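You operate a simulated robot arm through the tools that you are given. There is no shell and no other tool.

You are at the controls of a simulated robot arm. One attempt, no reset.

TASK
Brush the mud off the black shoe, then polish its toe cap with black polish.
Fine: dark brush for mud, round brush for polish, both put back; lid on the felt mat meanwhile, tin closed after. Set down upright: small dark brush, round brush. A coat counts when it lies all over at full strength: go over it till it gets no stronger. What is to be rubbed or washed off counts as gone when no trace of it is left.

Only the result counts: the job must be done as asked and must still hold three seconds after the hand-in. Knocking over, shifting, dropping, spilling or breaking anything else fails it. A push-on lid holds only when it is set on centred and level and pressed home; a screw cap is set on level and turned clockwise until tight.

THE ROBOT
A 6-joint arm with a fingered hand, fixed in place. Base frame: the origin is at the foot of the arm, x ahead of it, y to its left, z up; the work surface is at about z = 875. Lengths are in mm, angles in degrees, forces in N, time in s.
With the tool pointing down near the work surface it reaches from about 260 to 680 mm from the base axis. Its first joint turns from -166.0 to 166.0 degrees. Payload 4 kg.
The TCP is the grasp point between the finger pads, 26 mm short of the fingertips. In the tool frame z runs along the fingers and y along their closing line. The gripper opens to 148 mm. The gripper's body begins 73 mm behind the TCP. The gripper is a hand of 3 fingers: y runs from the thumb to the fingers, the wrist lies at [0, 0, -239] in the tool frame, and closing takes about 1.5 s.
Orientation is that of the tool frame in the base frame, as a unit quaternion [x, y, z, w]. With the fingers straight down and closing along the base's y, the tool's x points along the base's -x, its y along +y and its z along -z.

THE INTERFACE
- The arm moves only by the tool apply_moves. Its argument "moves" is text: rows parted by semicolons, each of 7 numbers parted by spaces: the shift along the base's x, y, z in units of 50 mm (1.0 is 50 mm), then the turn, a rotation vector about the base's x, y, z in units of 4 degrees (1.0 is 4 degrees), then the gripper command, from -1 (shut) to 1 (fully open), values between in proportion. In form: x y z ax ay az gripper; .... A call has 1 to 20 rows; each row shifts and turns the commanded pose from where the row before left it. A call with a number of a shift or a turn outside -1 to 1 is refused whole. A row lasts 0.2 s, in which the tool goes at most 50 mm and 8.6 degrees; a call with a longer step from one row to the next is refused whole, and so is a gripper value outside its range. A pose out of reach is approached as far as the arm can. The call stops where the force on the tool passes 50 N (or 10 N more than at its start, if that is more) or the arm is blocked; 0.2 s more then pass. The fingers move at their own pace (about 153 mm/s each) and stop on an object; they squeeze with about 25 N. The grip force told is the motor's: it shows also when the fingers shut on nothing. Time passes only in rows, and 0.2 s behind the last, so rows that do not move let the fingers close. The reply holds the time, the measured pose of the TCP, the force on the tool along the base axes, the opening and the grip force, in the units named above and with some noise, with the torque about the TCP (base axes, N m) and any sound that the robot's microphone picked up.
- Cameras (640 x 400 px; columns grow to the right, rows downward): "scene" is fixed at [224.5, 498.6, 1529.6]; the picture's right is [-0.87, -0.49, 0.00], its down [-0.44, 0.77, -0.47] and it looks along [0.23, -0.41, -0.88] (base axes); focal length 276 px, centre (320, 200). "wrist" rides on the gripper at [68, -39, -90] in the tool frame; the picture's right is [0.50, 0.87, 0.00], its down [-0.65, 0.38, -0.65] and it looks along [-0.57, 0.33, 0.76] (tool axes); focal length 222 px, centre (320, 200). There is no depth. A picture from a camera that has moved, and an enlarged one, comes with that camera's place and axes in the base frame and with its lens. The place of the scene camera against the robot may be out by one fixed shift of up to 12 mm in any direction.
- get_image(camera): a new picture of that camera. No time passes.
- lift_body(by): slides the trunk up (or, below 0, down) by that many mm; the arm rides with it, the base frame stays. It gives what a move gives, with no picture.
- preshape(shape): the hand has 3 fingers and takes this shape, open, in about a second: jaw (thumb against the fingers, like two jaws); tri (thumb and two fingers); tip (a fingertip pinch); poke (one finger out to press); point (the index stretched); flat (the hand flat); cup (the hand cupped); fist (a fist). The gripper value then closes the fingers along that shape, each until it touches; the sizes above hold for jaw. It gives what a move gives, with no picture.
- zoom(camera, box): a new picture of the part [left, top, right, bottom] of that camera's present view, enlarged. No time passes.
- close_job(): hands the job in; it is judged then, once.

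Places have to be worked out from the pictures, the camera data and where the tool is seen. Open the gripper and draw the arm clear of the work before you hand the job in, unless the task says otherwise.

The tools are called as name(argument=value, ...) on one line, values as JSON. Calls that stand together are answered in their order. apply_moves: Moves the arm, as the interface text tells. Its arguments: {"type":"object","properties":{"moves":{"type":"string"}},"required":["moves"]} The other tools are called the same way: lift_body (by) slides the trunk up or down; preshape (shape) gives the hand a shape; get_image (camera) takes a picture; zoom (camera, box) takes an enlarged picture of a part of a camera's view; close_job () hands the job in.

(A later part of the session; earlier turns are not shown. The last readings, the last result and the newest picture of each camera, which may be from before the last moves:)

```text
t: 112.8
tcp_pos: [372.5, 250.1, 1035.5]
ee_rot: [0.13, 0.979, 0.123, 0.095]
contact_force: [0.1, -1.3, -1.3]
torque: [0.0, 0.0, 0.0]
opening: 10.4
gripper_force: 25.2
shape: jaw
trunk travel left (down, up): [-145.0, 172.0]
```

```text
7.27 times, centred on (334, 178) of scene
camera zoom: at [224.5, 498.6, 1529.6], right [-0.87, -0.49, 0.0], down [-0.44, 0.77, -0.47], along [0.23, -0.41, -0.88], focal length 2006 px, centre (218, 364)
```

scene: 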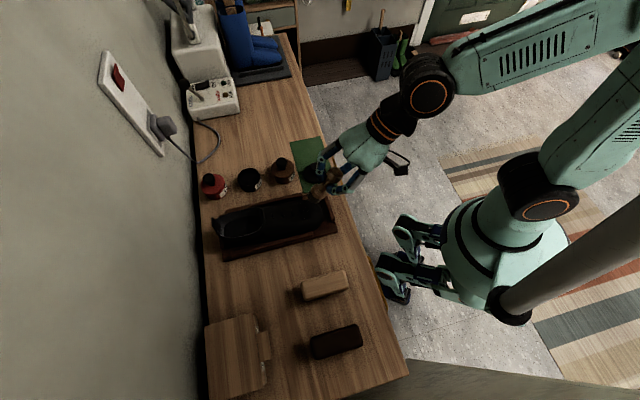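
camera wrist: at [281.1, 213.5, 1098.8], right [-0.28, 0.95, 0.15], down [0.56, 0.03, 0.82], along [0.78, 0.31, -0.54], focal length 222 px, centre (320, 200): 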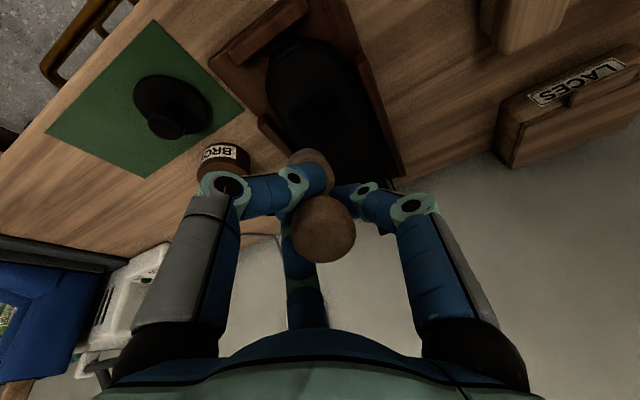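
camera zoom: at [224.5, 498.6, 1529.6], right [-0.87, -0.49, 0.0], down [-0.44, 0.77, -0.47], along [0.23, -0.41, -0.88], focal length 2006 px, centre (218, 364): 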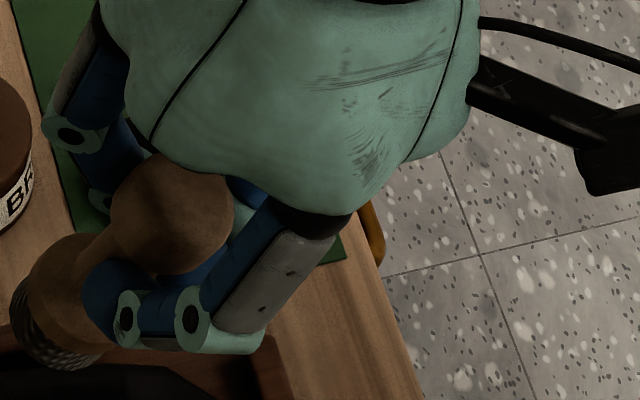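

The fingers have flexed sideways and the brush leans about 10° in the hand, but it's still held at 25 N. Before setting it down I check the coat from here.

zoom(camera="wrist", box=[260, 30, 400, 190])

zoom(camera="scene", box=[270, 185, 342, 230])

```text
2.50 times, centred on (330, 110) of wrist
camera zoom: at [281.1, 213.5, 1098.8], right [-0.28, 0.95, 0.15], down [0.56, 0.03, 0.82], along [0.78, 0.31, -0.54], focal length 555 px, centre (295, 425)
```

zoom: 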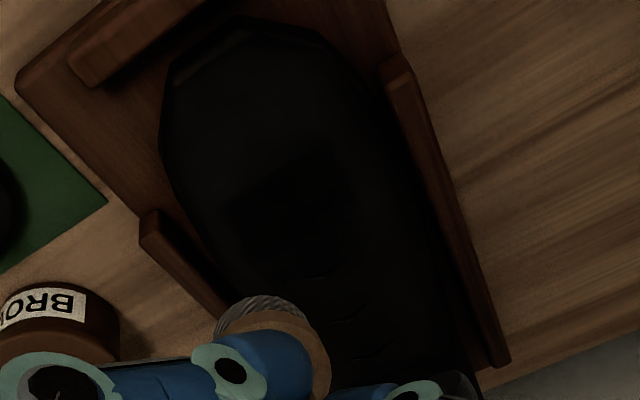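

```text
8.89 times, centred on (306, 208) of scene
camera zoom: at [224.5, 498.6, 1529.6], right [-0.87, -0.49, 0.0], down [-0.44, 0.77, -0.47], along [0.23, -0.41, -0.88], focal length 2452 px, centre (444, 133)
```

zoom: 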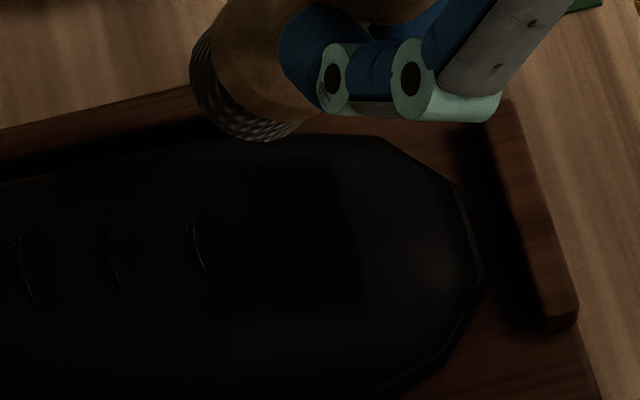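

The dark area now reaches from s≈53 to near the first crease, so the coat region extends further heelward than I thought. I'll set the skewed brush back on the mat first, regrip it well, and reload. I carry it over while rotating so its axis becomes vertical.

apply_moves(moves="0 0 0.6 0 0 0 -1;0.436 -0.587 0.15 -0.242 0.833 0 -1;0.436 -0.587 0.15 -0.242 0.833 0 -1;0.436 -0.587 0.15 -0.242 0.833 0 -1;0.436 -0.587 0.15 -0.242 0.833 0 -1;0.436 -0.587 0.1 -0.242 0.833 0 -1;0.436 -0.587 0 -0.242 0.833 0 -1;0 0 0 0 0 0 -1")

get_image(camera="wrist")

zoom(camera="scene", box=[260, 70, 372, 180])

zoom(camera="scene", box=[270, 185, 342, 230])

```text
t: 114.6
tcp_pos: [504.3, 73.9, 1099.7]
ee_rot: [0.143, 0.986, 0.05, -0.07]
contact_force: [0.1, -0.8, 0.0]
torque: [0.02, -0.05, 0.0]
opening: 9.7
gripper_force: 25.1
shape: jaw
trunk travel left (down, up): [-145.0, 172.0]
```

```text
taken
camera wrist: at [441.2, 45.8, 1196.0], right [-0.22, 0.96, 0.14], down [0.81, 0.1, 0.58], along [0.54, 0.25, -0.81], focal length 222 px, centre (320, 200)
```

wrist: 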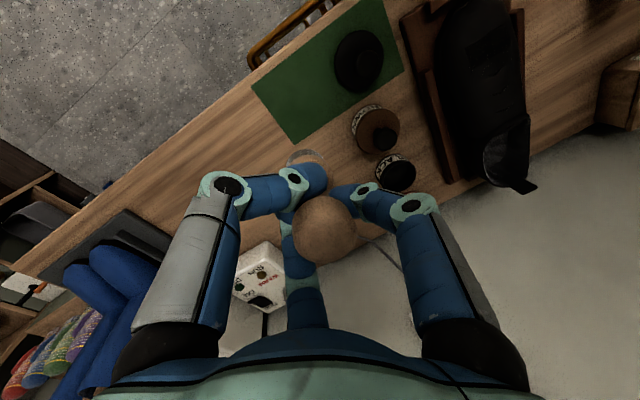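

```text
3.64 times, centred on (316, 125) of scene
camera zoom: at [224.5, 498.6, 1529.6], right [-0.87, -0.49, 0.0], down [-0.44, 0.77, -0.47], along [0.23, -0.41, -0.88], focal length 1003 px, centre (334, 473)
```

zoom: 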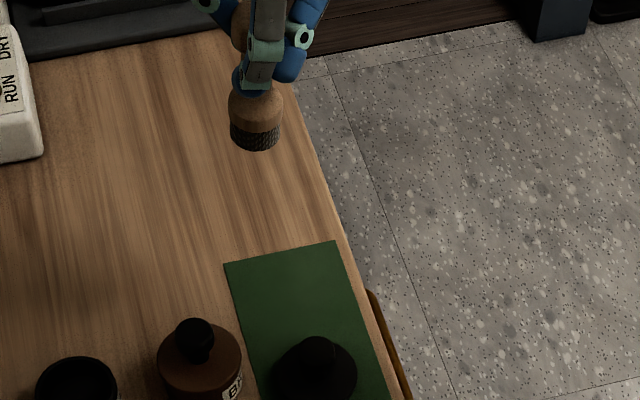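

```text
8.89 times, centred on (306, 208) of scene
camera zoom: at [224.5, 498.6, 1529.6], right [-0.87, -0.49, 0.0], down [-0.44, 0.77, -0.47], along [0.23, -0.41, -0.88], focal length 2452 px, centre (444, 133)
```

zoom: 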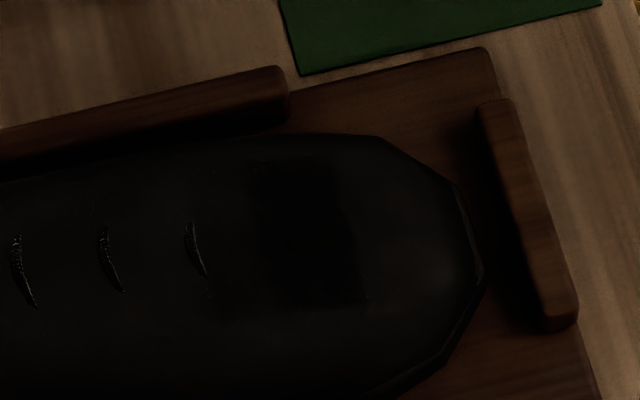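

The brush now hangs vertically, with its bristle end near (509.5,76,1036). I shift by (-7,-3) and lower toward the mat, checking before touching.

apply_moves(moves="-0.14 -0.054 -0.6 0 0 0 -1;0 0 -0.8 0 0 0 -1;0 0 -0.8 0 0 0 -1;0 0 -0.4 0 0 0 -1;0 0 0 0 0 0 -1")

get_image(camera="wrist")

zoom(camera="scene", box=[270, 90, 350, 170])

```text
t: 115.8
tcp_pos: [496.8, 71.7, 969.1]
ee_rot: [0.143, 0.986, 0.051, -0.07]
contact_force: [-0.8, -0.1, -0.5]
torque: [0.03, -0.02, 0.01]
opening: 9.8
gripper_force: 25.0
shape: jaw
trunk travel left (down, up): [-145.0, 172.0]
```

```text
taken
camera wrist: at [433.0, 43.6, 1065.2], right [-0.22, 0.96, 0.14], down [0.81, 0.1, 0.58], along [0.54, 0.25, -0.8], focal length 222 px, centre (320, 200)
```

wrist: 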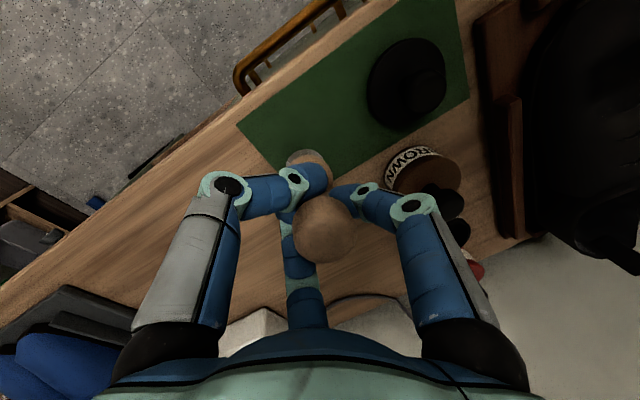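

```text
5.00 times, centred on (310, 130) of scene
camera zoom: at [224.5, 498.6, 1529.6], right [-0.87, -0.49, 0.0], down [-0.44, 0.77, -0.47], along [0.23, -0.41, -0.88], focal length 1379 px, centre (370, 550)
```

zoom: 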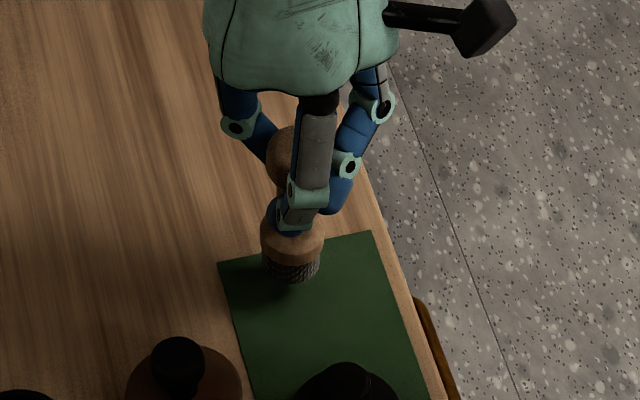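

Bristles hover above the mat near the original place, slightly off. I shift (-5,-4) and lower until contact.

apply_moves(moves="-0.1 -0.08 -0.2 0 0 0 -1;0 0 -0.14 0 0 0 -1;0 0 -0.06 0 0 0 -1;0 0 -0.04 0 0 0 -1;0 0 0 0 0 0 -1")

zoom(camera="scene", box=[270, 90, 350, 170])

```text
t: 117.0
tcp_pos: [493.6, 67.5, 947.4]
ee_rot: [0.143, 0.986, 0.051, -0.068]
contact_force: [0.9, -0.3, 13.2]
torque: [-0.01, -0.09, 0.02]
opening: 10.5
gripper_force: 24.9
shape: jaw
trunk travel left (down, up): [-145.0, 172.0]
```

```text
5.00 times, centred on (310, 130) of scene
camera zoom: at [224.5, 498.6, 1529.6], right [-0.87, -0.49, 0.0], down [-0.44, 0.77, -0.47], along [0.23, -0.41, -0.88], focal length 1379 px, centre (370, 550)
```

zoom: 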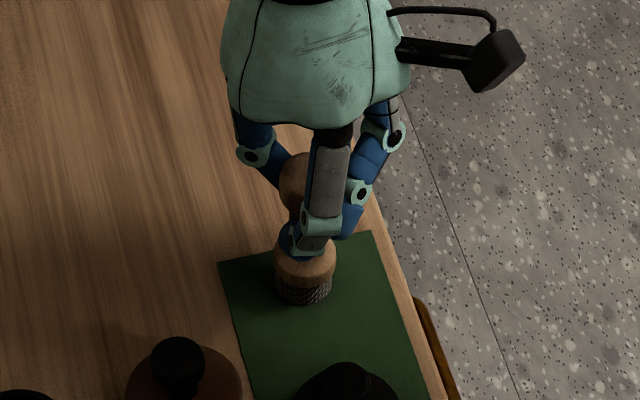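

It's standing on the mat near its original spot. I ease the pressure and open slowly.

apply_moves(moves="0 0 0.02 0 0 0 -1;0 0 0 0 0 0 -0.85;0 0 0 0 0 0 -0.8;0 0 0 0 0 0 -0.7;0 0 0 0 0 0 -0.6;0 0 0 0 0 0 -0.5;0 0 0 0 0 0 -0.4;0 0 0 0 0 0 -0.3;0 0 0 0 0 0 -0.2;0 0 0 0 0 0 -0.1")

get_image(camera="wrist")

zoom(camera="scene", box=[270, 90, 350, 170])

```text
t: 119.2
tcp_pos: [492.4, 67.5, 947.2]
ee_rot: [0.143, 0.986, 0.05, -0.07]
contact_force: [0.0, 0.2, -0.4]
torque: [0.0, 0.01, 0.02]
opening: 66.1
gripper_force: 0.1
shape: jaw
trunk travel left (down, up): [-145.0, 172.0]
```

```text
taken
camera wrist: at [428.5, 39.9, 1043.2], right [-0.22, 0.96, 0.14], down [0.81, 0.1, 0.58], along [0.54, 0.25, -0.8], focal length 222 px, centre (320, 200)
```

wrist: 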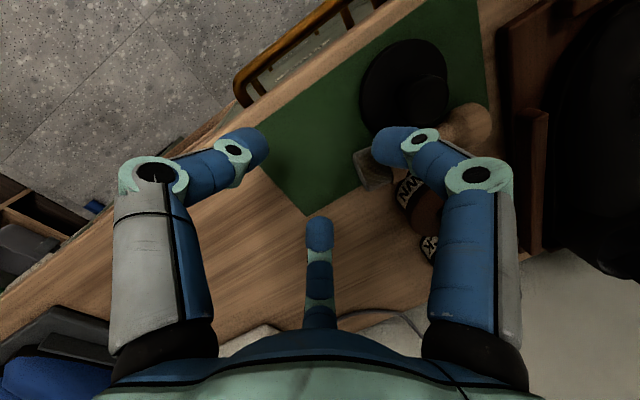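

```text
5.00 times, centred on (310, 130) of scene
camera zoom: at [224.5, 498.6, 1529.6], right [-0.87, -0.49, 0.0], down [-0.44, 0.77, -0.47], along [0.23, -0.41, -0.88], focal length 1379 px, centre (370, 550)
```

zoom: 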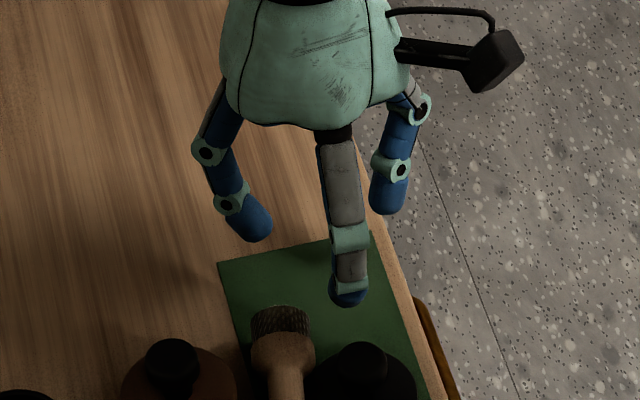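

The brush toppled on release and lies on its side on the mat, next to the lid. It looks recoverable. I raise straight up, level the tool, and look carefully.

apply_moves(moves="0 0 0.1 0 0 0 -0.1;0 0 0.3 0 0 0 -0.1;0 0 0.6 0 0 0 -0.1;0 0 0.8 0 0 0 -0.1;0 -0.2 0.8 -0.86 -0.93 0 -0.1;0 -0.2 0.4 -0.86 -0.93 0 -0.1;0 0 0 0 0 0 -0.1")

get_image(camera="wrist")

zoom(camera="scene", box=[240, 120, 352, 210])

```text
t: 120.8
tcp_pos: [494.4, 49.5, 1099.0]
ee_rot: [0.143, 0.99, 0.0, 0.004]
contact_force: [-0.7, 0.3, -0.1]
torque: [0.03, 0.01, 0.01]
opening: 66.3
gripper_force: 0.1
shape: jaw
trunk travel left (down, up): [-145.0, 172.0]
```

```text
taken
camera wrist: at [418.7, 32.2, 1187.3], right [-0.23, 0.97, 0.0], down [0.73, 0.18, 0.66], along [0.64, 0.15, -0.75], focal length 222 px, centre (320, 200)
```

wrist: 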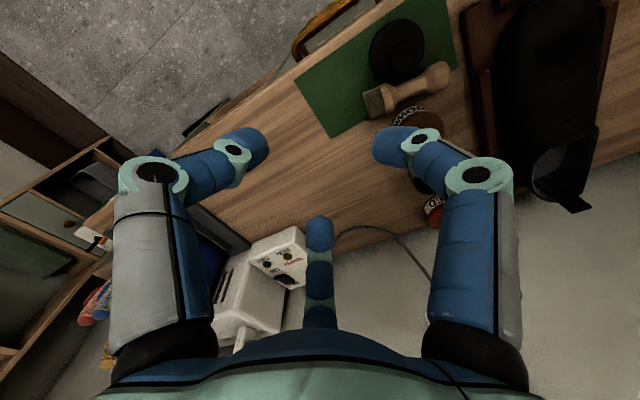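

```text
4.44 times, centred on (296, 165) of scene
camera zoom: at [224.5, 498.6, 1529.6], right [-0.87, -0.49, 0.0], down [-0.44, 0.77, -0.47], along [0.23, -0.41, -0.88], focal length 1226 px, centre (427, 356)
```

zoom: 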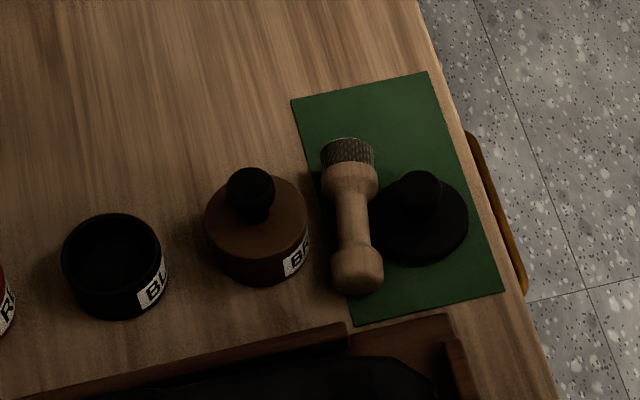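

The brush lies on the mat between lid and brown tin, both still standing. I zoom in to measure its pose for pick-up.

zoom(camera="wrist", box=[340, 10, 480, 130])

zoom(camera="scene", box=[290, 135, 354, 195])

zoom(camera="scene", box=[276, 190, 334, 230])

```text
3.33 times, centred on (410, 70) of wrist
camera zoom: at [418.7, 32.2, 1187.3], right [-0.23, 0.97, 0.0], down [0.73, 0.18, 0.66], along [0.64, 0.15, -0.75], focal length 740 px, centre (20, 633)
```

zoom: 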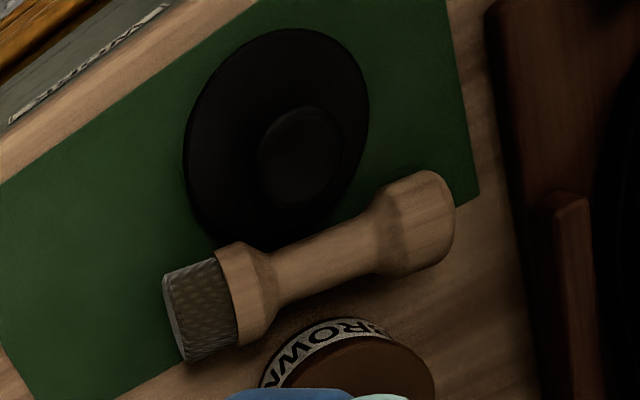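

```text
6.67 times, centred on (322, 165) of scene
camera zoom: at [224.5, 498.6, 1529.6], right [-0.87, -0.49, 0.0], down [-0.44, 0.77, -0.47], along [0.23, -0.41, -0.88], focal length 1839 px, centre (307, 433)
```

zoom: 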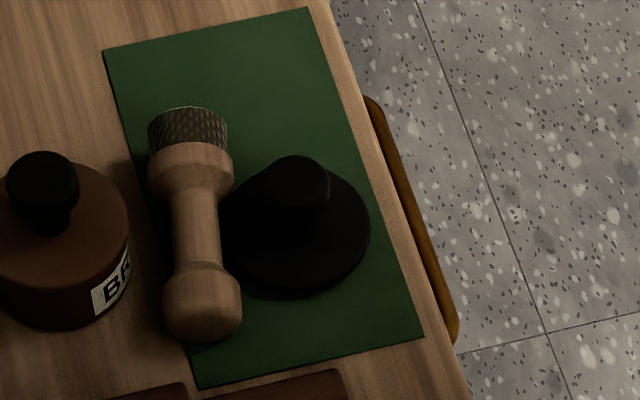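

```text
10.00 times, centred on (305, 210) of scene
camera zoom: at [224.5, 498.6, 1529.6], right [-0.87, -0.49, 0.0], down [-0.44, 0.77, -0.47], along [0.23, -0.41, -0.88], focal length 2759 px, centre (470, 100)
```

zoom: 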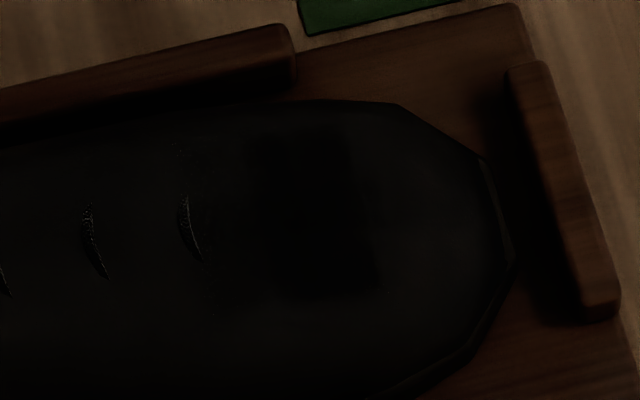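

The brush lies at azimuth ~126°, with knob centre about (447,184,893) and neck near (465,158). Plan: grip the knob from above, lift, tip it upright by pitching the tool, and stand it at its home spot. First I rotate the hand so the fingers clear lid and brown tin, moving above the knob.

apply_moves(moves="-0.048 0.134 -0.04 0 0 0.98 0;-0.048 0.134 -0.04 0 0 0.98 0;-0.048 0.134 -0.04 0 0 0.98 0;-0.048 0.134 -0.04 0 0 0.98 0;-0.048 0.134 -0.04 0 0 0.98 0;-0.048 0.134 -0.04 0 0 0.98 0;-0.048 0.134 -0.04 0 0 0.98 0;-0.048 0.134 -0.04 0 0 0.98 0;-0.048 0.134 -0.04 0 0 0.98 0;-0.048 0.134 -0.04 0 0 0.98 0;-0.048 0.134 -0.04 0 0 0.98 0;-0.048 0.134 -0.04 0 0 0.98 0;-0.048 0.134 -0.04 0 0 0.98 0;-0.048 0.134 -0.04 0 0 0.98 0;-0.048 0.134 -0.04 0 0 0.98 0;-0.048 0.134 -0.04 0 0 0.98 0;-0.048 0.134 -0.04 0 0 0.98 0;-0.048 0.134 -0.04 0 0 0.98 0;-0.048 0.134 -0.04 0 0 0.98 0;-0.048 0.134 -0.04 0 0 0.98 0")

get_image(camera="wrist")

zoom(camera="scene", box=[240, 90, 372, 210])

```text
t: 125.0
tcp_pos: [443.8, 182.4, 1056.9]
ee_rot: [-0.514, 0.858, 0.002, 0.003]
contact_force: [0.2, 0.6, 0.0]
torque: [0.03, 0.01, 0.02]
opening: 73.4
gripper_force: 0.0
shape: jaw
trunk travel left (down, up): [-145.0, 172.0]
```

```text
taken
camera wrist: at [447.8, 104.7, 1147.1], right [-1.0, -0.03, 0.0], down [-0.03, 0.75, 0.66], along [-0.02, 0.66, -0.75], focal length 222 px, centre (320, 200)
```

wrist: 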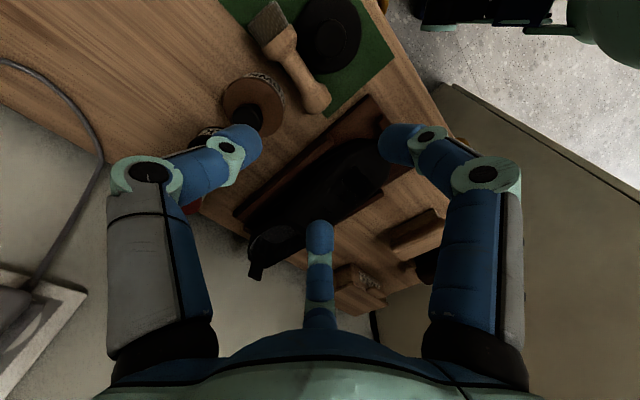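

```text
3.33 times, centred on (306, 150) of scene
camera zoom: at [224.5, 498.6, 1529.6], right [-0.87, -0.49, 0.0], down [-0.44, 0.77, -0.47], along [0.23, -0.41, -0.88], focal length 920 px, centre (367, 367)
```

zoom: 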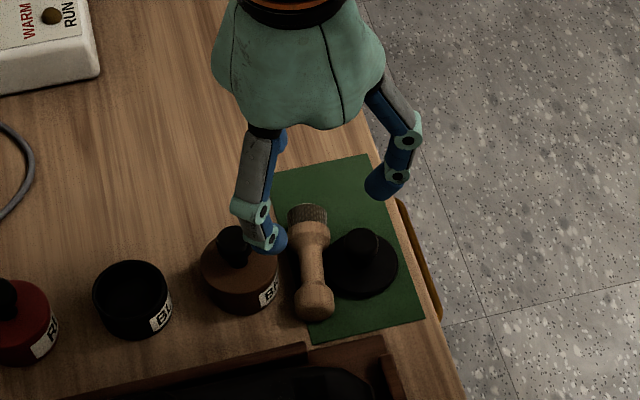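

Rotation reached fine. I zoom in to locate the knob more precisely from this angle.

zoom(camera="wrist", box=[230, 0, 390, 130])

```text
3.08 times, centred on (310, 65) of wrist
camera zoom: at [447.8, 104.7, 1147.1], right [-1.0, -0.03, 0.0], down [-0.03, 0.75, 0.66], along [-0.02, 0.66, -0.75], focal length 684 px, centre (351, 615)
```

zoom: 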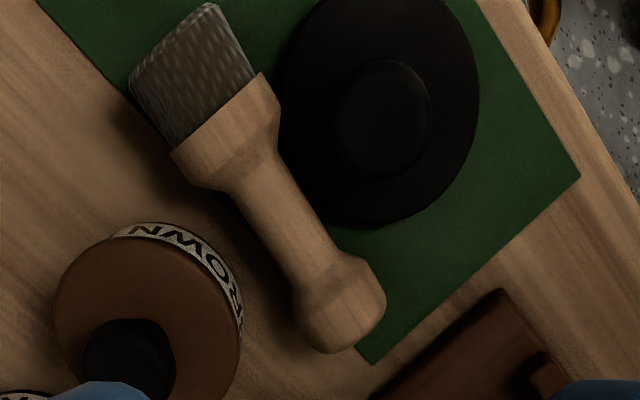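

Refined: knob centre about (450,178.5), axis azimuth 125°. I set the opening to 58 mm, centre over the knob, and go down part-way to check.

apply_moves(moves="0.09 -0.09 0 0 0 0 -0.216;0 0 -0.6 0 0 0 -0.216;0 0 -0.6 0 0 0 -0.216;0 0 -0.5 0 0 0 -0.216;0 0 0 0 0 0 -0.216")

get_image(camera="wrist")

zoom(camera="wrist", box=[240, 40, 400, 200])

zoom(camera="scene", box=[260, 120, 360, 210])

```text
t: 126.2
tcp_pos: [448.0, 177.6, 972.5]
ee_rot: [-0.514, 0.858, 0.002, 0.002]
contact_force: [0.4, 0.1, 1.3]
torque: [0.0, 0.03, 0.02]
opening: 58.2
gripper_force: 0.1
shape: jaw
trunk travel left (down, up): [-145.0, 172.0]
```

```text
taken
camera wrist: at [451.4, 100.0, 1062.2], right [-1.0, -0.03, 0.0], down [-0.03, 0.75, 0.66], along [-0.02, 0.66, -0.75], focal length 222 px, centre (320, 200)
```

wrist: 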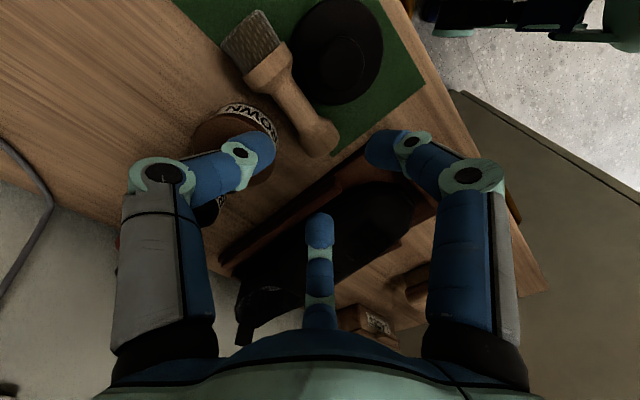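

```text
2.50 times, centred on (320, 120) of wrist
camera zoom: at [451.4, 100.0, 1062.2], right [-1.0, -0.03, 0.0], down [-0.03, 0.75, 0.66], along [-0.02, 0.66, -0.75], focal length 555 px, centre (320, 400)
```

zoom: 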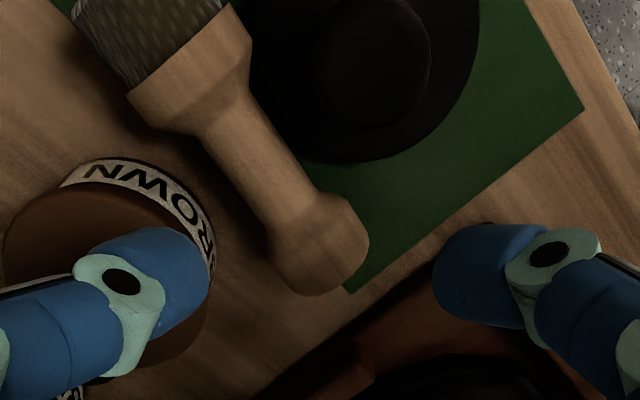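

```text
4.44 times, centred on (310, 165) of scene
camera zoom: at [224.5, 498.6, 1529.6], right [-0.87, -0.49, 0.0], down [-0.44, 0.77, -0.47], along [0.23, -0.41, -0.88], focal length 1226 px, centre (364, 356)
```

zoom: 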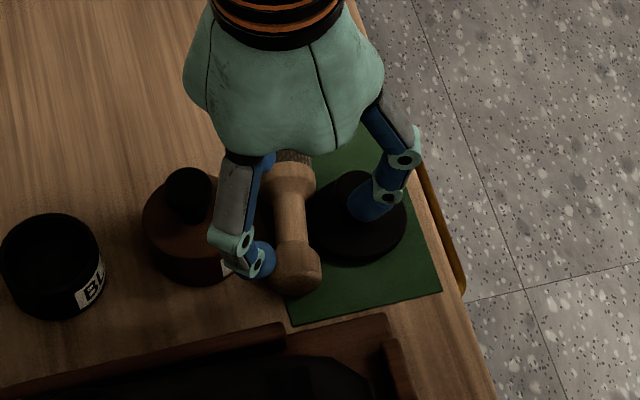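

Geometry looks workable. I shift slightly outward along the brush axis and descend to just above the knob, to check finger clearances to the brown tin, lid and rail.

apply_moves(moves="-0.034 0.064 0 0 0 0 -0.243;0 0 -0.5 0 0 0 -0.243;0 0 -0.24 0 0 0 -0.243;0 0 0 0 0 0 -0.243")

get_image(camera="wrist")

zoom(camera="wrist", box=[220, 70, 420, 250])

zoom(camera="scene", box=[270, 130, 350, 200])

```text
t: 127.2
tcp_pos: [446.9, 179.4, 937.3]
ee_rot: [-0.514, 0.858, 0.001, 0.003]
contact_force: [-0.3, 0.1, -0.2]
torque: [0.0, 0.0, -0.04]
opening: 56.2
gripper_force: 0.1
shape: jaw
trunk travel left (down, up): [-145.0, 172.0]
```

```text
taken
camera wrist: at [450.5, 102.2, 1025.7], right [-1.0, -0.03, 0.0], down [-0.03, 0.75, 0.66], along [-0.02, 0.66, -0.75], focal length 222 px, centre (320, 200)
```

wrist: 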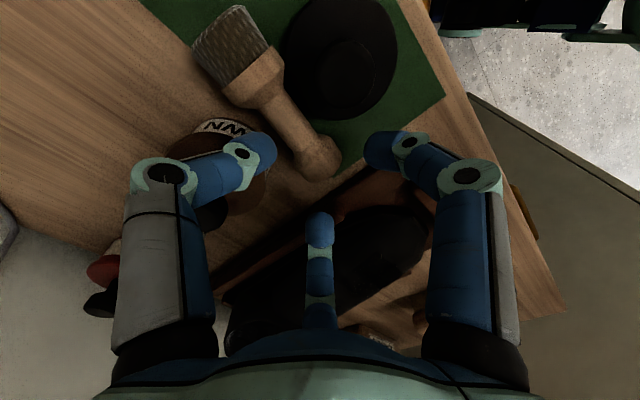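

```text
2.22 times, centred on (320, 160) of wrist
camera zoom: at [450.5, 102.2, 1025.7], right [-1.0, -0.03, 0.0], down [-0.03, 0.75, 0.66], along [-0.02, 0.66, -0.75], focal length 494 px, centre (320, 289)
```

zoom: 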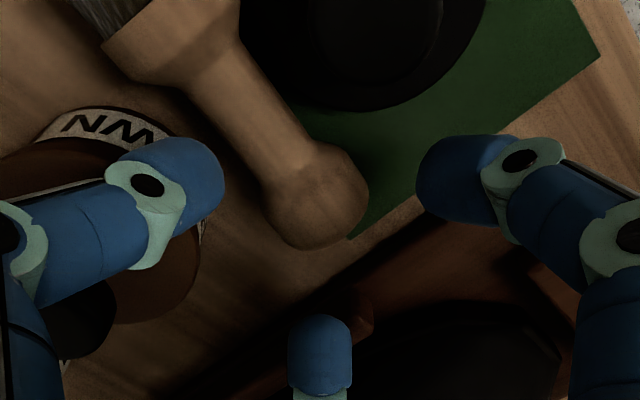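

```text
5.71 times, centred on (310, 165) of scene
camera zoom: at [224.5, 498.6, 1529.6], right [-0.87, -0.49, 0.0], down [-0.44, 0.77, -0.47], along [0.23, -0.41, -0.88], focal length 1576 px, centre (377, 400)
```

zoom: 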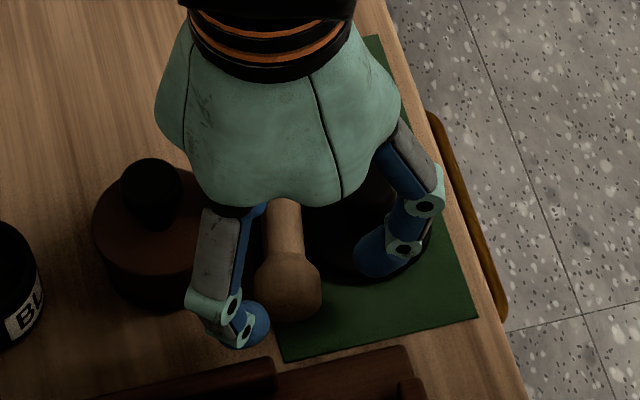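

TCP is right over the knob's centre. I descend gently the rest of the way, watching for contact.

apply_moves(moves="-0.02 0.03 -0.1 0 0 0 -0.243;0 0 -0.1 0 0 0 -0.243;0 0 -0.1 0 0 0 -0.243;0 0 -0.08 0 0 0 -0.243;0 0 0 0 0 0 -0.243")

zoom(camera="wrist", box=[220, 70, 420, 250])

zoom(camera="scene", box=[240, 130, 350, 210])

```text
t: 128.4
tcp_pos: [447.7, 181.9, 918.6]
ee_rot: [-0.513, 0.858, 0.002, 0.003]
contact_force: [0.5, -1.6, 2.8]
torque: [0.12, 0.04, -0.06]
opening: 56.4
gripper_force: 0.0
shape: jaw
trunk travel left (down, up): [-145.0, 172.0]
```

```text
2.22 times, centred on (320, 160) of wrist
camera zoom: at [450.9, 104.3, 1007.3], right [-1.0, -0.03, 0.0], down [-0.03, 0.75, 0.66], along [-0.02, 0.66, -0.75], focal length 494 px, centre (320, 289)
```

zoom: 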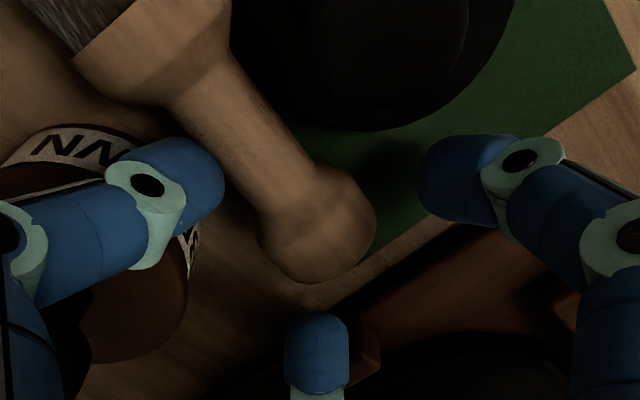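

```text
5.00 times, centred on (295, 170) of scene
camera zoom: at [224.5, 498.6, 1529.6], right [-0.87, -0.49, 0.0], down [-0.44, 0.77, -0.47], along [0.23, -0.41, -0.88], focal length 1379 px, centre (445, 350)
```

zoom: 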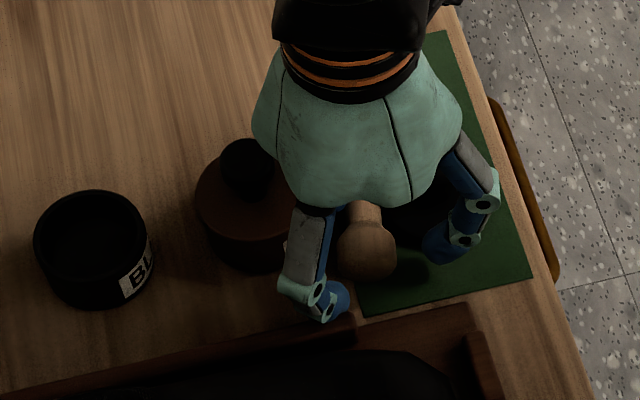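

A light 3 N touch on the finger over the rail side; the height is good enough anyway. I back off 1 mm and close on the knob.

apply_moves(moves="0 0 0.03 0 0 0 -0.35;0 0 0 0 0 0 -0.45;0 0 0 0 0 0 -0.55;0 0 0 0 0 0 -0.7;0 0 0 0 0 0 -1;0 0 0 0 0 0 -1;0 0 0 0 0 0 -1")

zoom(camera="wrist", box=[220, 70, 420, 250])

zoom(camera="scene", box=[240, 130, 350, 210])

```text
t: 130.0
tcp_pos: [448.8, 181.4, 918.9]
ee_rot: [-0.513, 0.858, 0.002, 0.003]
contact_force: [-0.1, -0.3, 1.1]
torque: [0.0, -0.04, 0.04]
opening: 26.0
gripper_force: 24.7
shape: jaw
trunk travel left (down, up): [-145.0, 172.0]
```

```text
2.22 times, centred on (320, 160) of wrist
camera zoom: at [450.9, 104.3, 1008.4], right [-1.0, -0.03, 0.0], down [-0.03, 0.75, 0.66], along [-0.02, 0.66, -0.75], focal length 494 px, centre (320, 289)
```

zoom: 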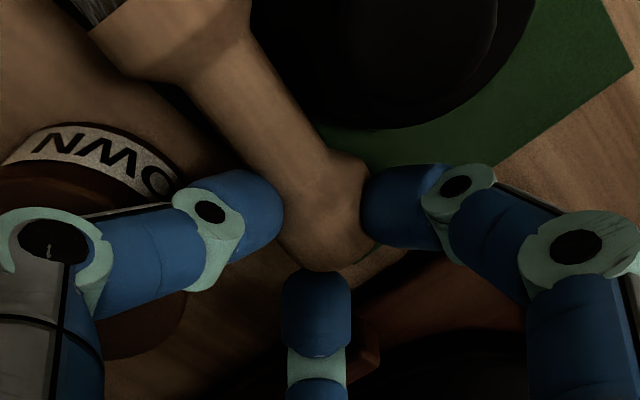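

```text
5.00 times, centred on (295, 170) of scene
camera zoom: at [224.5, 498.6, 1529.6], right [-0.87, -0.49, 0.0], down [-0.44, 0.77, -0.47], along [0.23, -0.41, -0.88], focal length 1379 px, centre (445, 350)
```

zoom: 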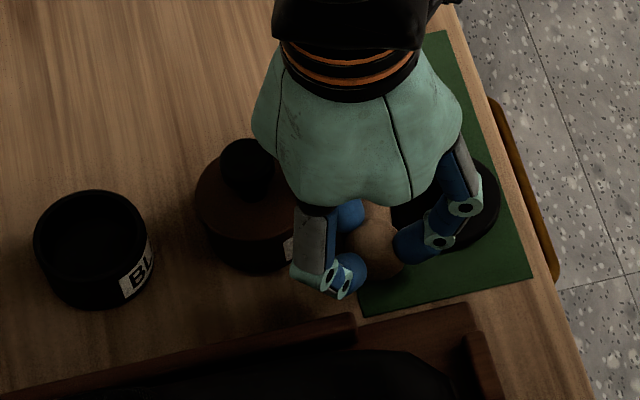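

All three fingers hold the knob. I lift slowly and look at how the brush hangs.

apply_moves(moves="0 0 0.1 0 0 0 -1;0 0 0.2 0 0 0 -1;0 0 0.4 0 0 0 -1;0 0 0.7 0 0 0 -1;0 0 0.7 0 0 0 -1;0 0 0.6 0 0 0 -1;0 0 0 0 0 0 -1")

get_image(camera="wrist")

zoom(camera="scene", box=[220, 80, 372, 210])

```text
t: 131.6
tcp_pos: [446.7, 181.7, 1052.1]
ee_rot: [-0.514, 0.858, 0.002, 0.003]
contact_force: [-0.4, -0.2, -0.9]
torque: [0.02, 0.05, 0.0]
opening: 25.8
gripper_force: 24.6
shape: jaw
trunk travel left (down, up): [-145.0, 172.0]
```

```text
taken
camera wrist: at [449.9, 104.6, 1141.9], right [-1.0, -0.03, 0.0], down [-0.03, 0.75, 0.66], along [-0.02, 0.66, -0.75], focal length 222 px, centre (320, 200)
```

wrist: 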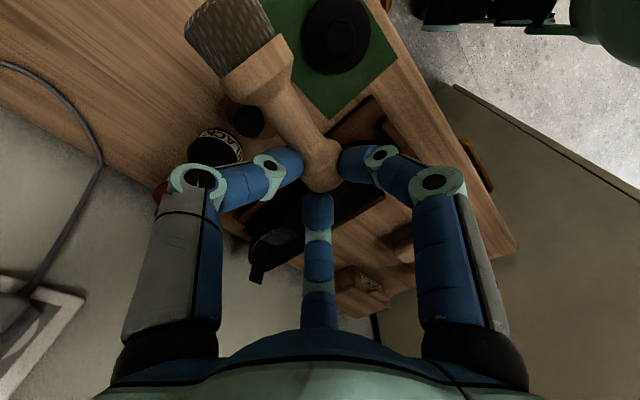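

```text
3.08 times, centred on (296, 145) of scene
camera zoom: at [224.5, 498.6, 1529.6], right [-0.87, -0.49, 0.0], down [-0.44, 0.77, -0.47], along [0.23, -0.41, -0.88], focal length 849 px, centre (394, 369)
```

zoom: 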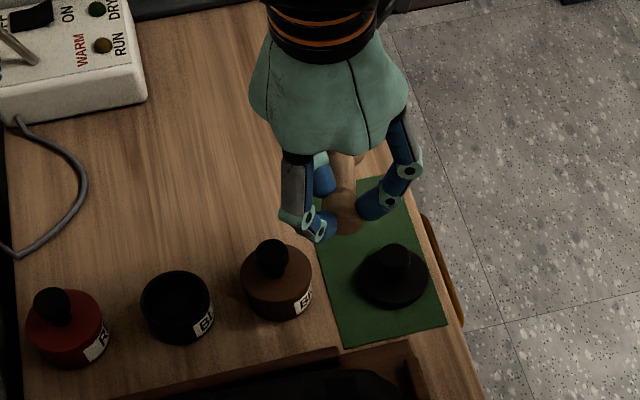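

The brush hangs horizontally, bristles at azimuth ~305°. Now I yaw by -80° so its bristles point toward the robot, moving high above the home area.

apply_moves(moves="0 0 0.5 0 0 -1 -1;0 0 0.5 0 0 -1 -1;0 0 0.5 0 0 -1 -1;0.04 -0.15 0 0 0 -1 -1;0.04 -0.15 0 0 0 -1 -1;0.04 -0.15 0 0 0 -1 -1;0.04 -0.15 0 0 0 -1 -1;0.04 -0.15 0 0 0 -1 -1;0.04 -0.15 0 0 0 -1 -1;0.04 -0.15 0 0 0 -1 -1;0.04 -0.15 0 0 0 -1 -1;0.04 -0.15 0 0 0 -1 -1;0.04 -0.15 0 0 0 -1 -1;0.04 -0.15 0 0 0 -1 -1;0.04 -0.15 0 0 0 -1 -1;0.04 -0.15 0 0 0 -1 -1;0.04 -0.15 0 0 0 -1 -1;0.04 -0.15 0 0 0 -1 -1;0.04 -0.15 0 0 0 -1 -1;0.04 -0.15 0 0 0 -1 -1")

get_image(camera="wrist")

get_image(camera="scene")

```text
t: 135.8
tcp_pos: [480.0, 54.3, 1128.1]
ee_rot: [0.16, 0.987, 0.0, 0.004]
contact_force: [0.3, 0.5, 0.3]
torque: [0.03, -0.04, 0.03]
opening: 25.7
gripper_force: 25.2
shape: jaw
trunk travel left (down, up): [-145.0, 172.0]
```

```text
taken
camera wrist: at [403.6, 40.0, 1217.7], right [-0.2, 0.98, 0.0], down [0.74, 0.15, 0.66], along [0.65, 0.13, -0.75], focal length 222 px, centre (320, 200)
```

wrist: 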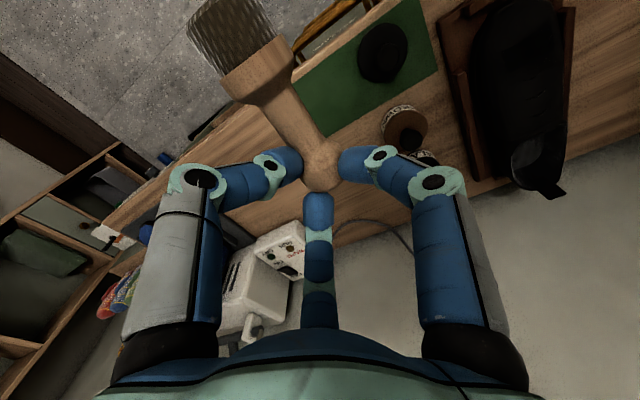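

```text
taken
```

scene: 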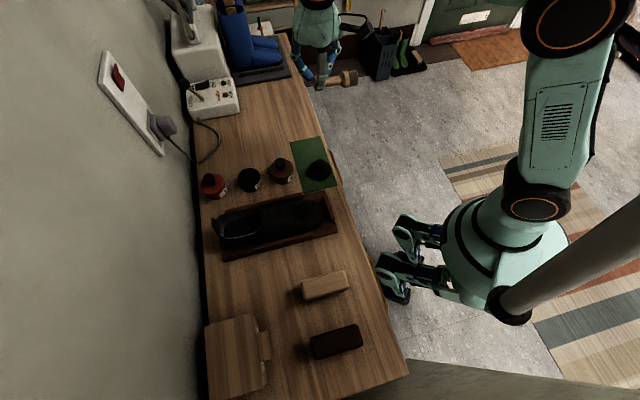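

Orientation is right: bristles point toward the robot, over the front edge. Now I pitch the tool in steps, first 44°, and check.

apply_moves(moves="0 0 0 0.707 -0.707 0 -1;0 0 0 0.707 -0.707 0 -1;0 0 0 0.707 -0.707 0 -1;0 0 0 0.707 -0.707 0 -1;0 0 0 0.707 -0.707 0 -1;0 0 0 0.707 -0.707 0 -1;0 0 0 0.707 -0.707 0 -1;0 0 0 0.707 -0.707 0 -1;0 0 0 0.707 -0.707 0 -1;0 0 0 0.707 -0.707 0 -1;0 0 0 0.707 -0.707 0 -1;0 0 0 0 0 0 -1")

get_image(camera="scene")

```text
t: 138.4
tcp_pos: [480.4, 55.4, 1128.6]
ee_rot: [0.148, 0.914, 0.304, 0.223]
contact_force: [0.2, 0.5, -0.5]
torque: [-0.03, 0.0, 0.02]
opening: 25.5
gripper_force: 24.7
shape: jaw
trunk travel left (down, up): [-145.0, 172.0]
```

```text
taken
```

scene: 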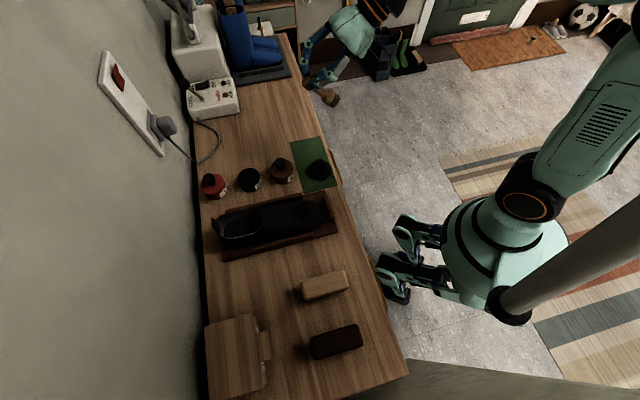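

Halfway and going well. I pitch the remaining 46°.

apply_moves(moves="0 0 0 0.707 -0.707 0 -1;0 0 0 0.707 -0.707 0 -1;0 0 0 0.707 -0.707 0 -1;0 0 0 0.707 -0.707 0 -1;0 0 0 0.707 -0.707 0 -1;0 0 0 0.707 -0.707 0 -1;0 0 0 0.707 -0.707 0 -1;0 0 0 0.707 -0.707 0 -1;0 0 0 0.707 -0.707 0 -1;0 0 0 0.707 -0.707 0 -1;0 0 0 0.707 -0.707 0 -1;0 0 0 0.35 -0.35 0 -1;0 0 0 0 0 0 -1")

get_image(camera="scene")

zoom(camera="scene", box=[260, 20, 400, 130])

get_image(camera="wrist")

```text
t: 141.2
tcp_pos: [480.7, 54.2, 1128.1]
ee_rot: [0.113, 0.696, 0.573, 0.418]
contact_force: [-0.4, 0.4, 0.1]
torque: [-0.01, 0.02, 0.03]
opening: 20.5
gripper_force: 24.9
shape: jaw
trunk travel left (down, up): [-145.0, 172.0]
```

```text
taken
```

scene: 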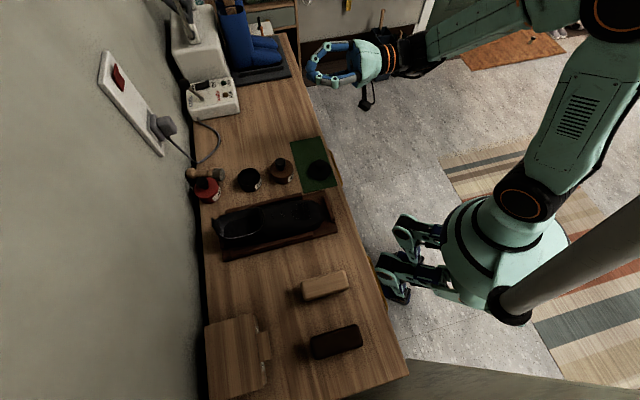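

```text
3.64 times, centred on (330, 75) of scene
camera zoom: at [224.5, 498.6, 1529.6], right [-0.87, -0.49, 0.0], down [-0.44, 0.77, -0.47], along [0.23, -0.41, -0.88], focal length 1003 px, centre (284, 654)
```

zoom: 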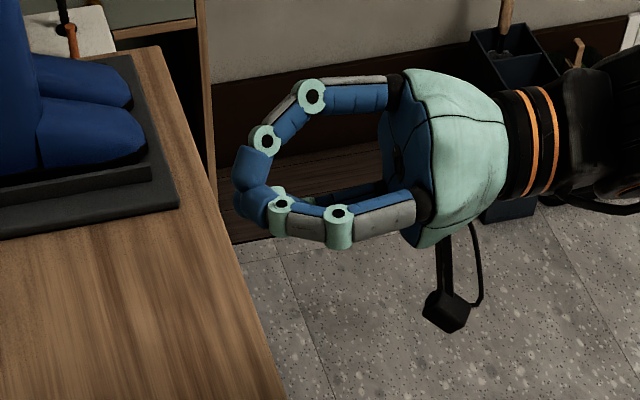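

```text
taken
camera wrist: at [387.1, 22.6, 1061.9], right [-0.59, 0.59, 0.55], down [-0.18, -0.76, 0.63], along [0.79, 0.28, 0.55], focal length 222 px, centre (320, 200)
```

wrist: 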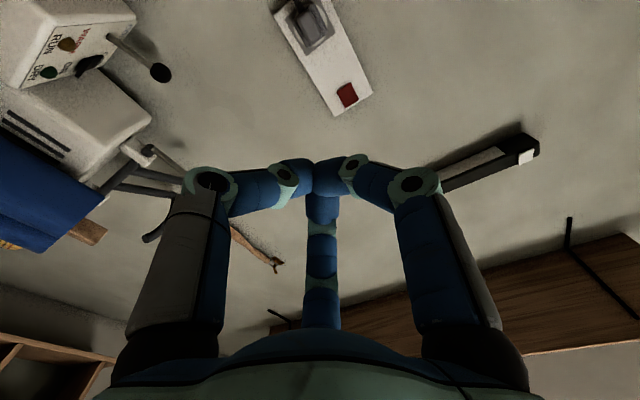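

The brush squeezed out of the grip and landed near the red tin. I look closely at what's there before anything else.

zoom(camera="scene", box=[180, 140, 300, 220])

zoom(camera="scene", box=[180, 155, 240, 205])

```text
5.00 times, centred on (240, 180) of scene
camera zoom: at [224.5, 498.6, 1529.6], right [-0.87, -0.49, 0.0], down [-0.44, 0.77, -0.47], along [0.23, -0.41, -0.88], focal length 1379 px, centre (720, 300)
```

zoom: 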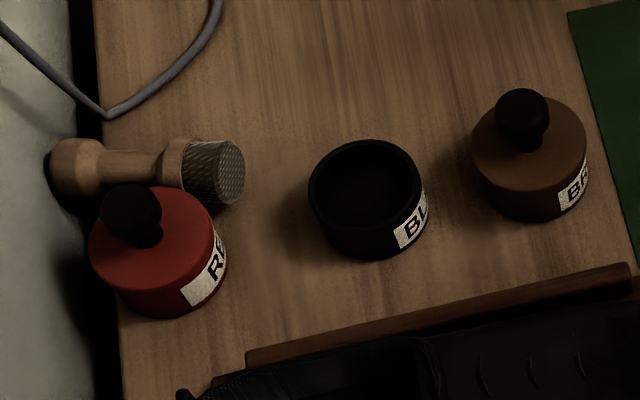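

```text
8.00 times, centred on (210, 180) of scene
camera zoom: at [224.5, 498.6, 1529.6], right [-0.87, -0.49, 0.0], down [-0.44, 0.77, -0.47], along [0.23, -0.41, -0.88], focal length 2207 px, centre (1200, 360)
```

zoom: 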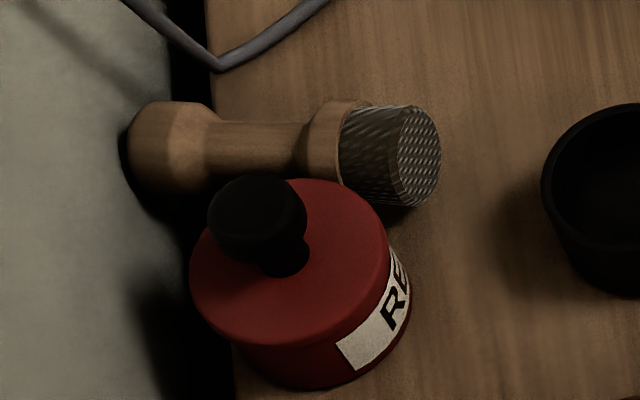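

The brush lies on the bench beside the red tin, which it pushed by roughly 15-20 mm; both are upright or intact. I'll recover step by step: first un-pitch the tool to 40° and try the "poke" shape to nudge the brush clear of the tin.

apply_moves(moves="0 0 0 -0.707 0.707 0 -1;0 0 0 -0.707 0.707 0 -1;0 0 0 -0.707 0.707 0 -1;0 0 0 -0.707 0.707 0 -1;0 0 0 -0.707 0.707 0 -1;0 0 0 -0.707 0.707 0 -1;0 0 0 -0.707 0.707 0 -1;0 0 0 -0.707 0.707 0 -1;0 0 0 -0.707 0.707 0 -1;0 0 0 -0.707 0.707 0 -1;0 0 0 -0.707 0.707 0 -1;0 0 0 -0.707 0.707 0 -1;0 0 0 -0.35 0.35 0 -1;0 0 0 0 0 0 -1")

preshape(shape="poke")

get_image(camera="wrist")

get_image(camera="scene")

```text
t: 144.2
tcp_pos: [480.2, 55.3, 1129.0]
ee_rot: [0.15, 0.927, 0.277, 0.204]
contact_force: [0.9, -0.1, -0.1]
torque: [-0.03, 0.0, 0.02]
opening: 20.3
gripper_force: 25.0
shape: jaw
trunk travel left (down, up): [-145.0, 172.0]
```

```text
t: 145.1
tcp_pos: [478.6, 54.2, 1129.3]
ee_rot: [0.149, 0.927, 0.278, 0.204]
contact_force: [-0.3, -0.3, -0.1]
torque: [0.04, 0.0, 0.02]
opening: 0.2
gripper_force: 0.0
shape: poke
trunk travel left (down, up): [-145.0, 172.0]
```

```text
taken
camera wrist: at [373.6, 9.9, 1154.8], right [-0.29, 0.89, 0.35], down [0.33, -0.25, 0.91], along [0.9, 0.38, -0.22], focal length 222 px, centre (320, 200)
```

wrist: 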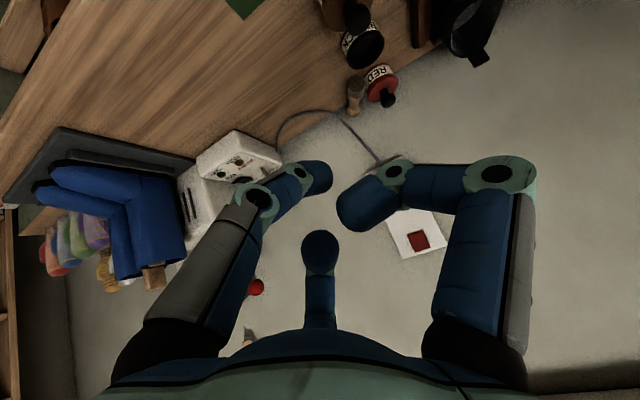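

```text
taken
```

scene: 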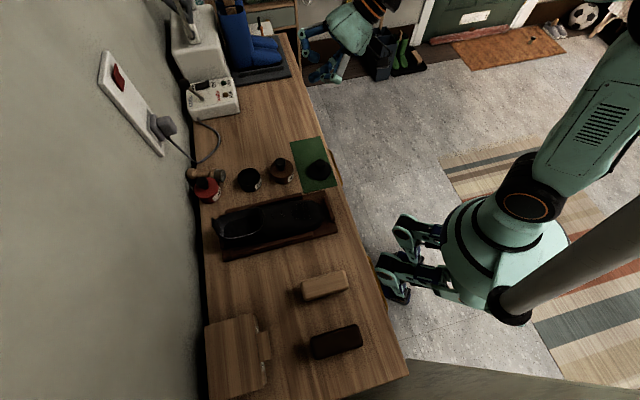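

Poke gives one finger out near the tool axis. I yaw so the tilt points toward the brush and move closer, staying high, to get a clear view.

apply_moves(moves="0.288 0.414 -0.1 0 0 -1 -1;0.288 0.414 -0.2 0 0 -1 -1;0.288 0.414 -0.3 0 0 -1 -1;0.288 0.414 -0.3 0 0 -1 -1;0.288 0.414 -0.3 0 0 -1 -1;0.288 0.414 -0.3 0 0 0 -1;0.288 0.414 -0.3 0 0 0 -1;0.288 0.414 -0.2 0 0 0 -1;0.288 0.414 -0.2 0 0 0 -1;0.2 0.3 0 0 0 0 -1;0 0 0 0 0 0 -1")

get_image(camera="wrist")

zoom(camera="scene", box=[180, 110, 300, 210])

```text
t: 147.5
tcp_pos: [620.1, 256.7, 1018.7]
ee_rot: [0.308, 0.887, 0.237, 0.249]
contact_force: [-0.4, -0.4, -1.1]
torque: [0.04, 0.02, 0.03]
opening: 0.0
gripper_force: 25.2
shape: jaw
trunk travel left (down, up): [-145.0, 172.0]
```

```text
taken
camera wrist: at [503.6, 251.1, 1044.3], right [0.03, 0.94, 0.35], down [0.23, -0.35, 0.91], along [0.97, 0.05, -0.22], focal length 222 px, centre (320, 200)
```

wrist: 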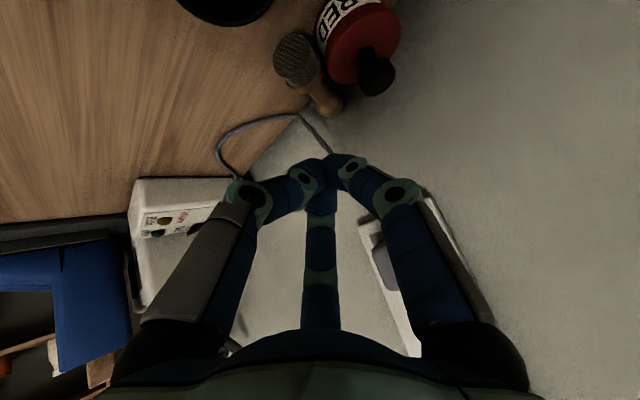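

```text
4.00 times, centred on (240, 160) of scene
camera zoom: at [224.5, 498.6, 1529.6], right [-0.87, -0.49, 0.0], down [-0.44, 0.77, -0.47], along [0.23, -0.41, -0.88], focal length 1104 px, centre (640, 360)
```

zoom: 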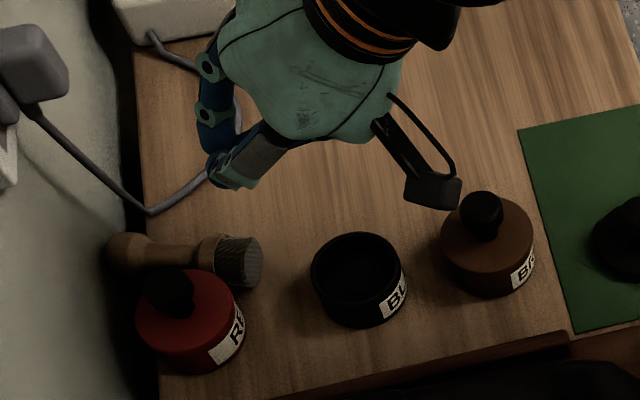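

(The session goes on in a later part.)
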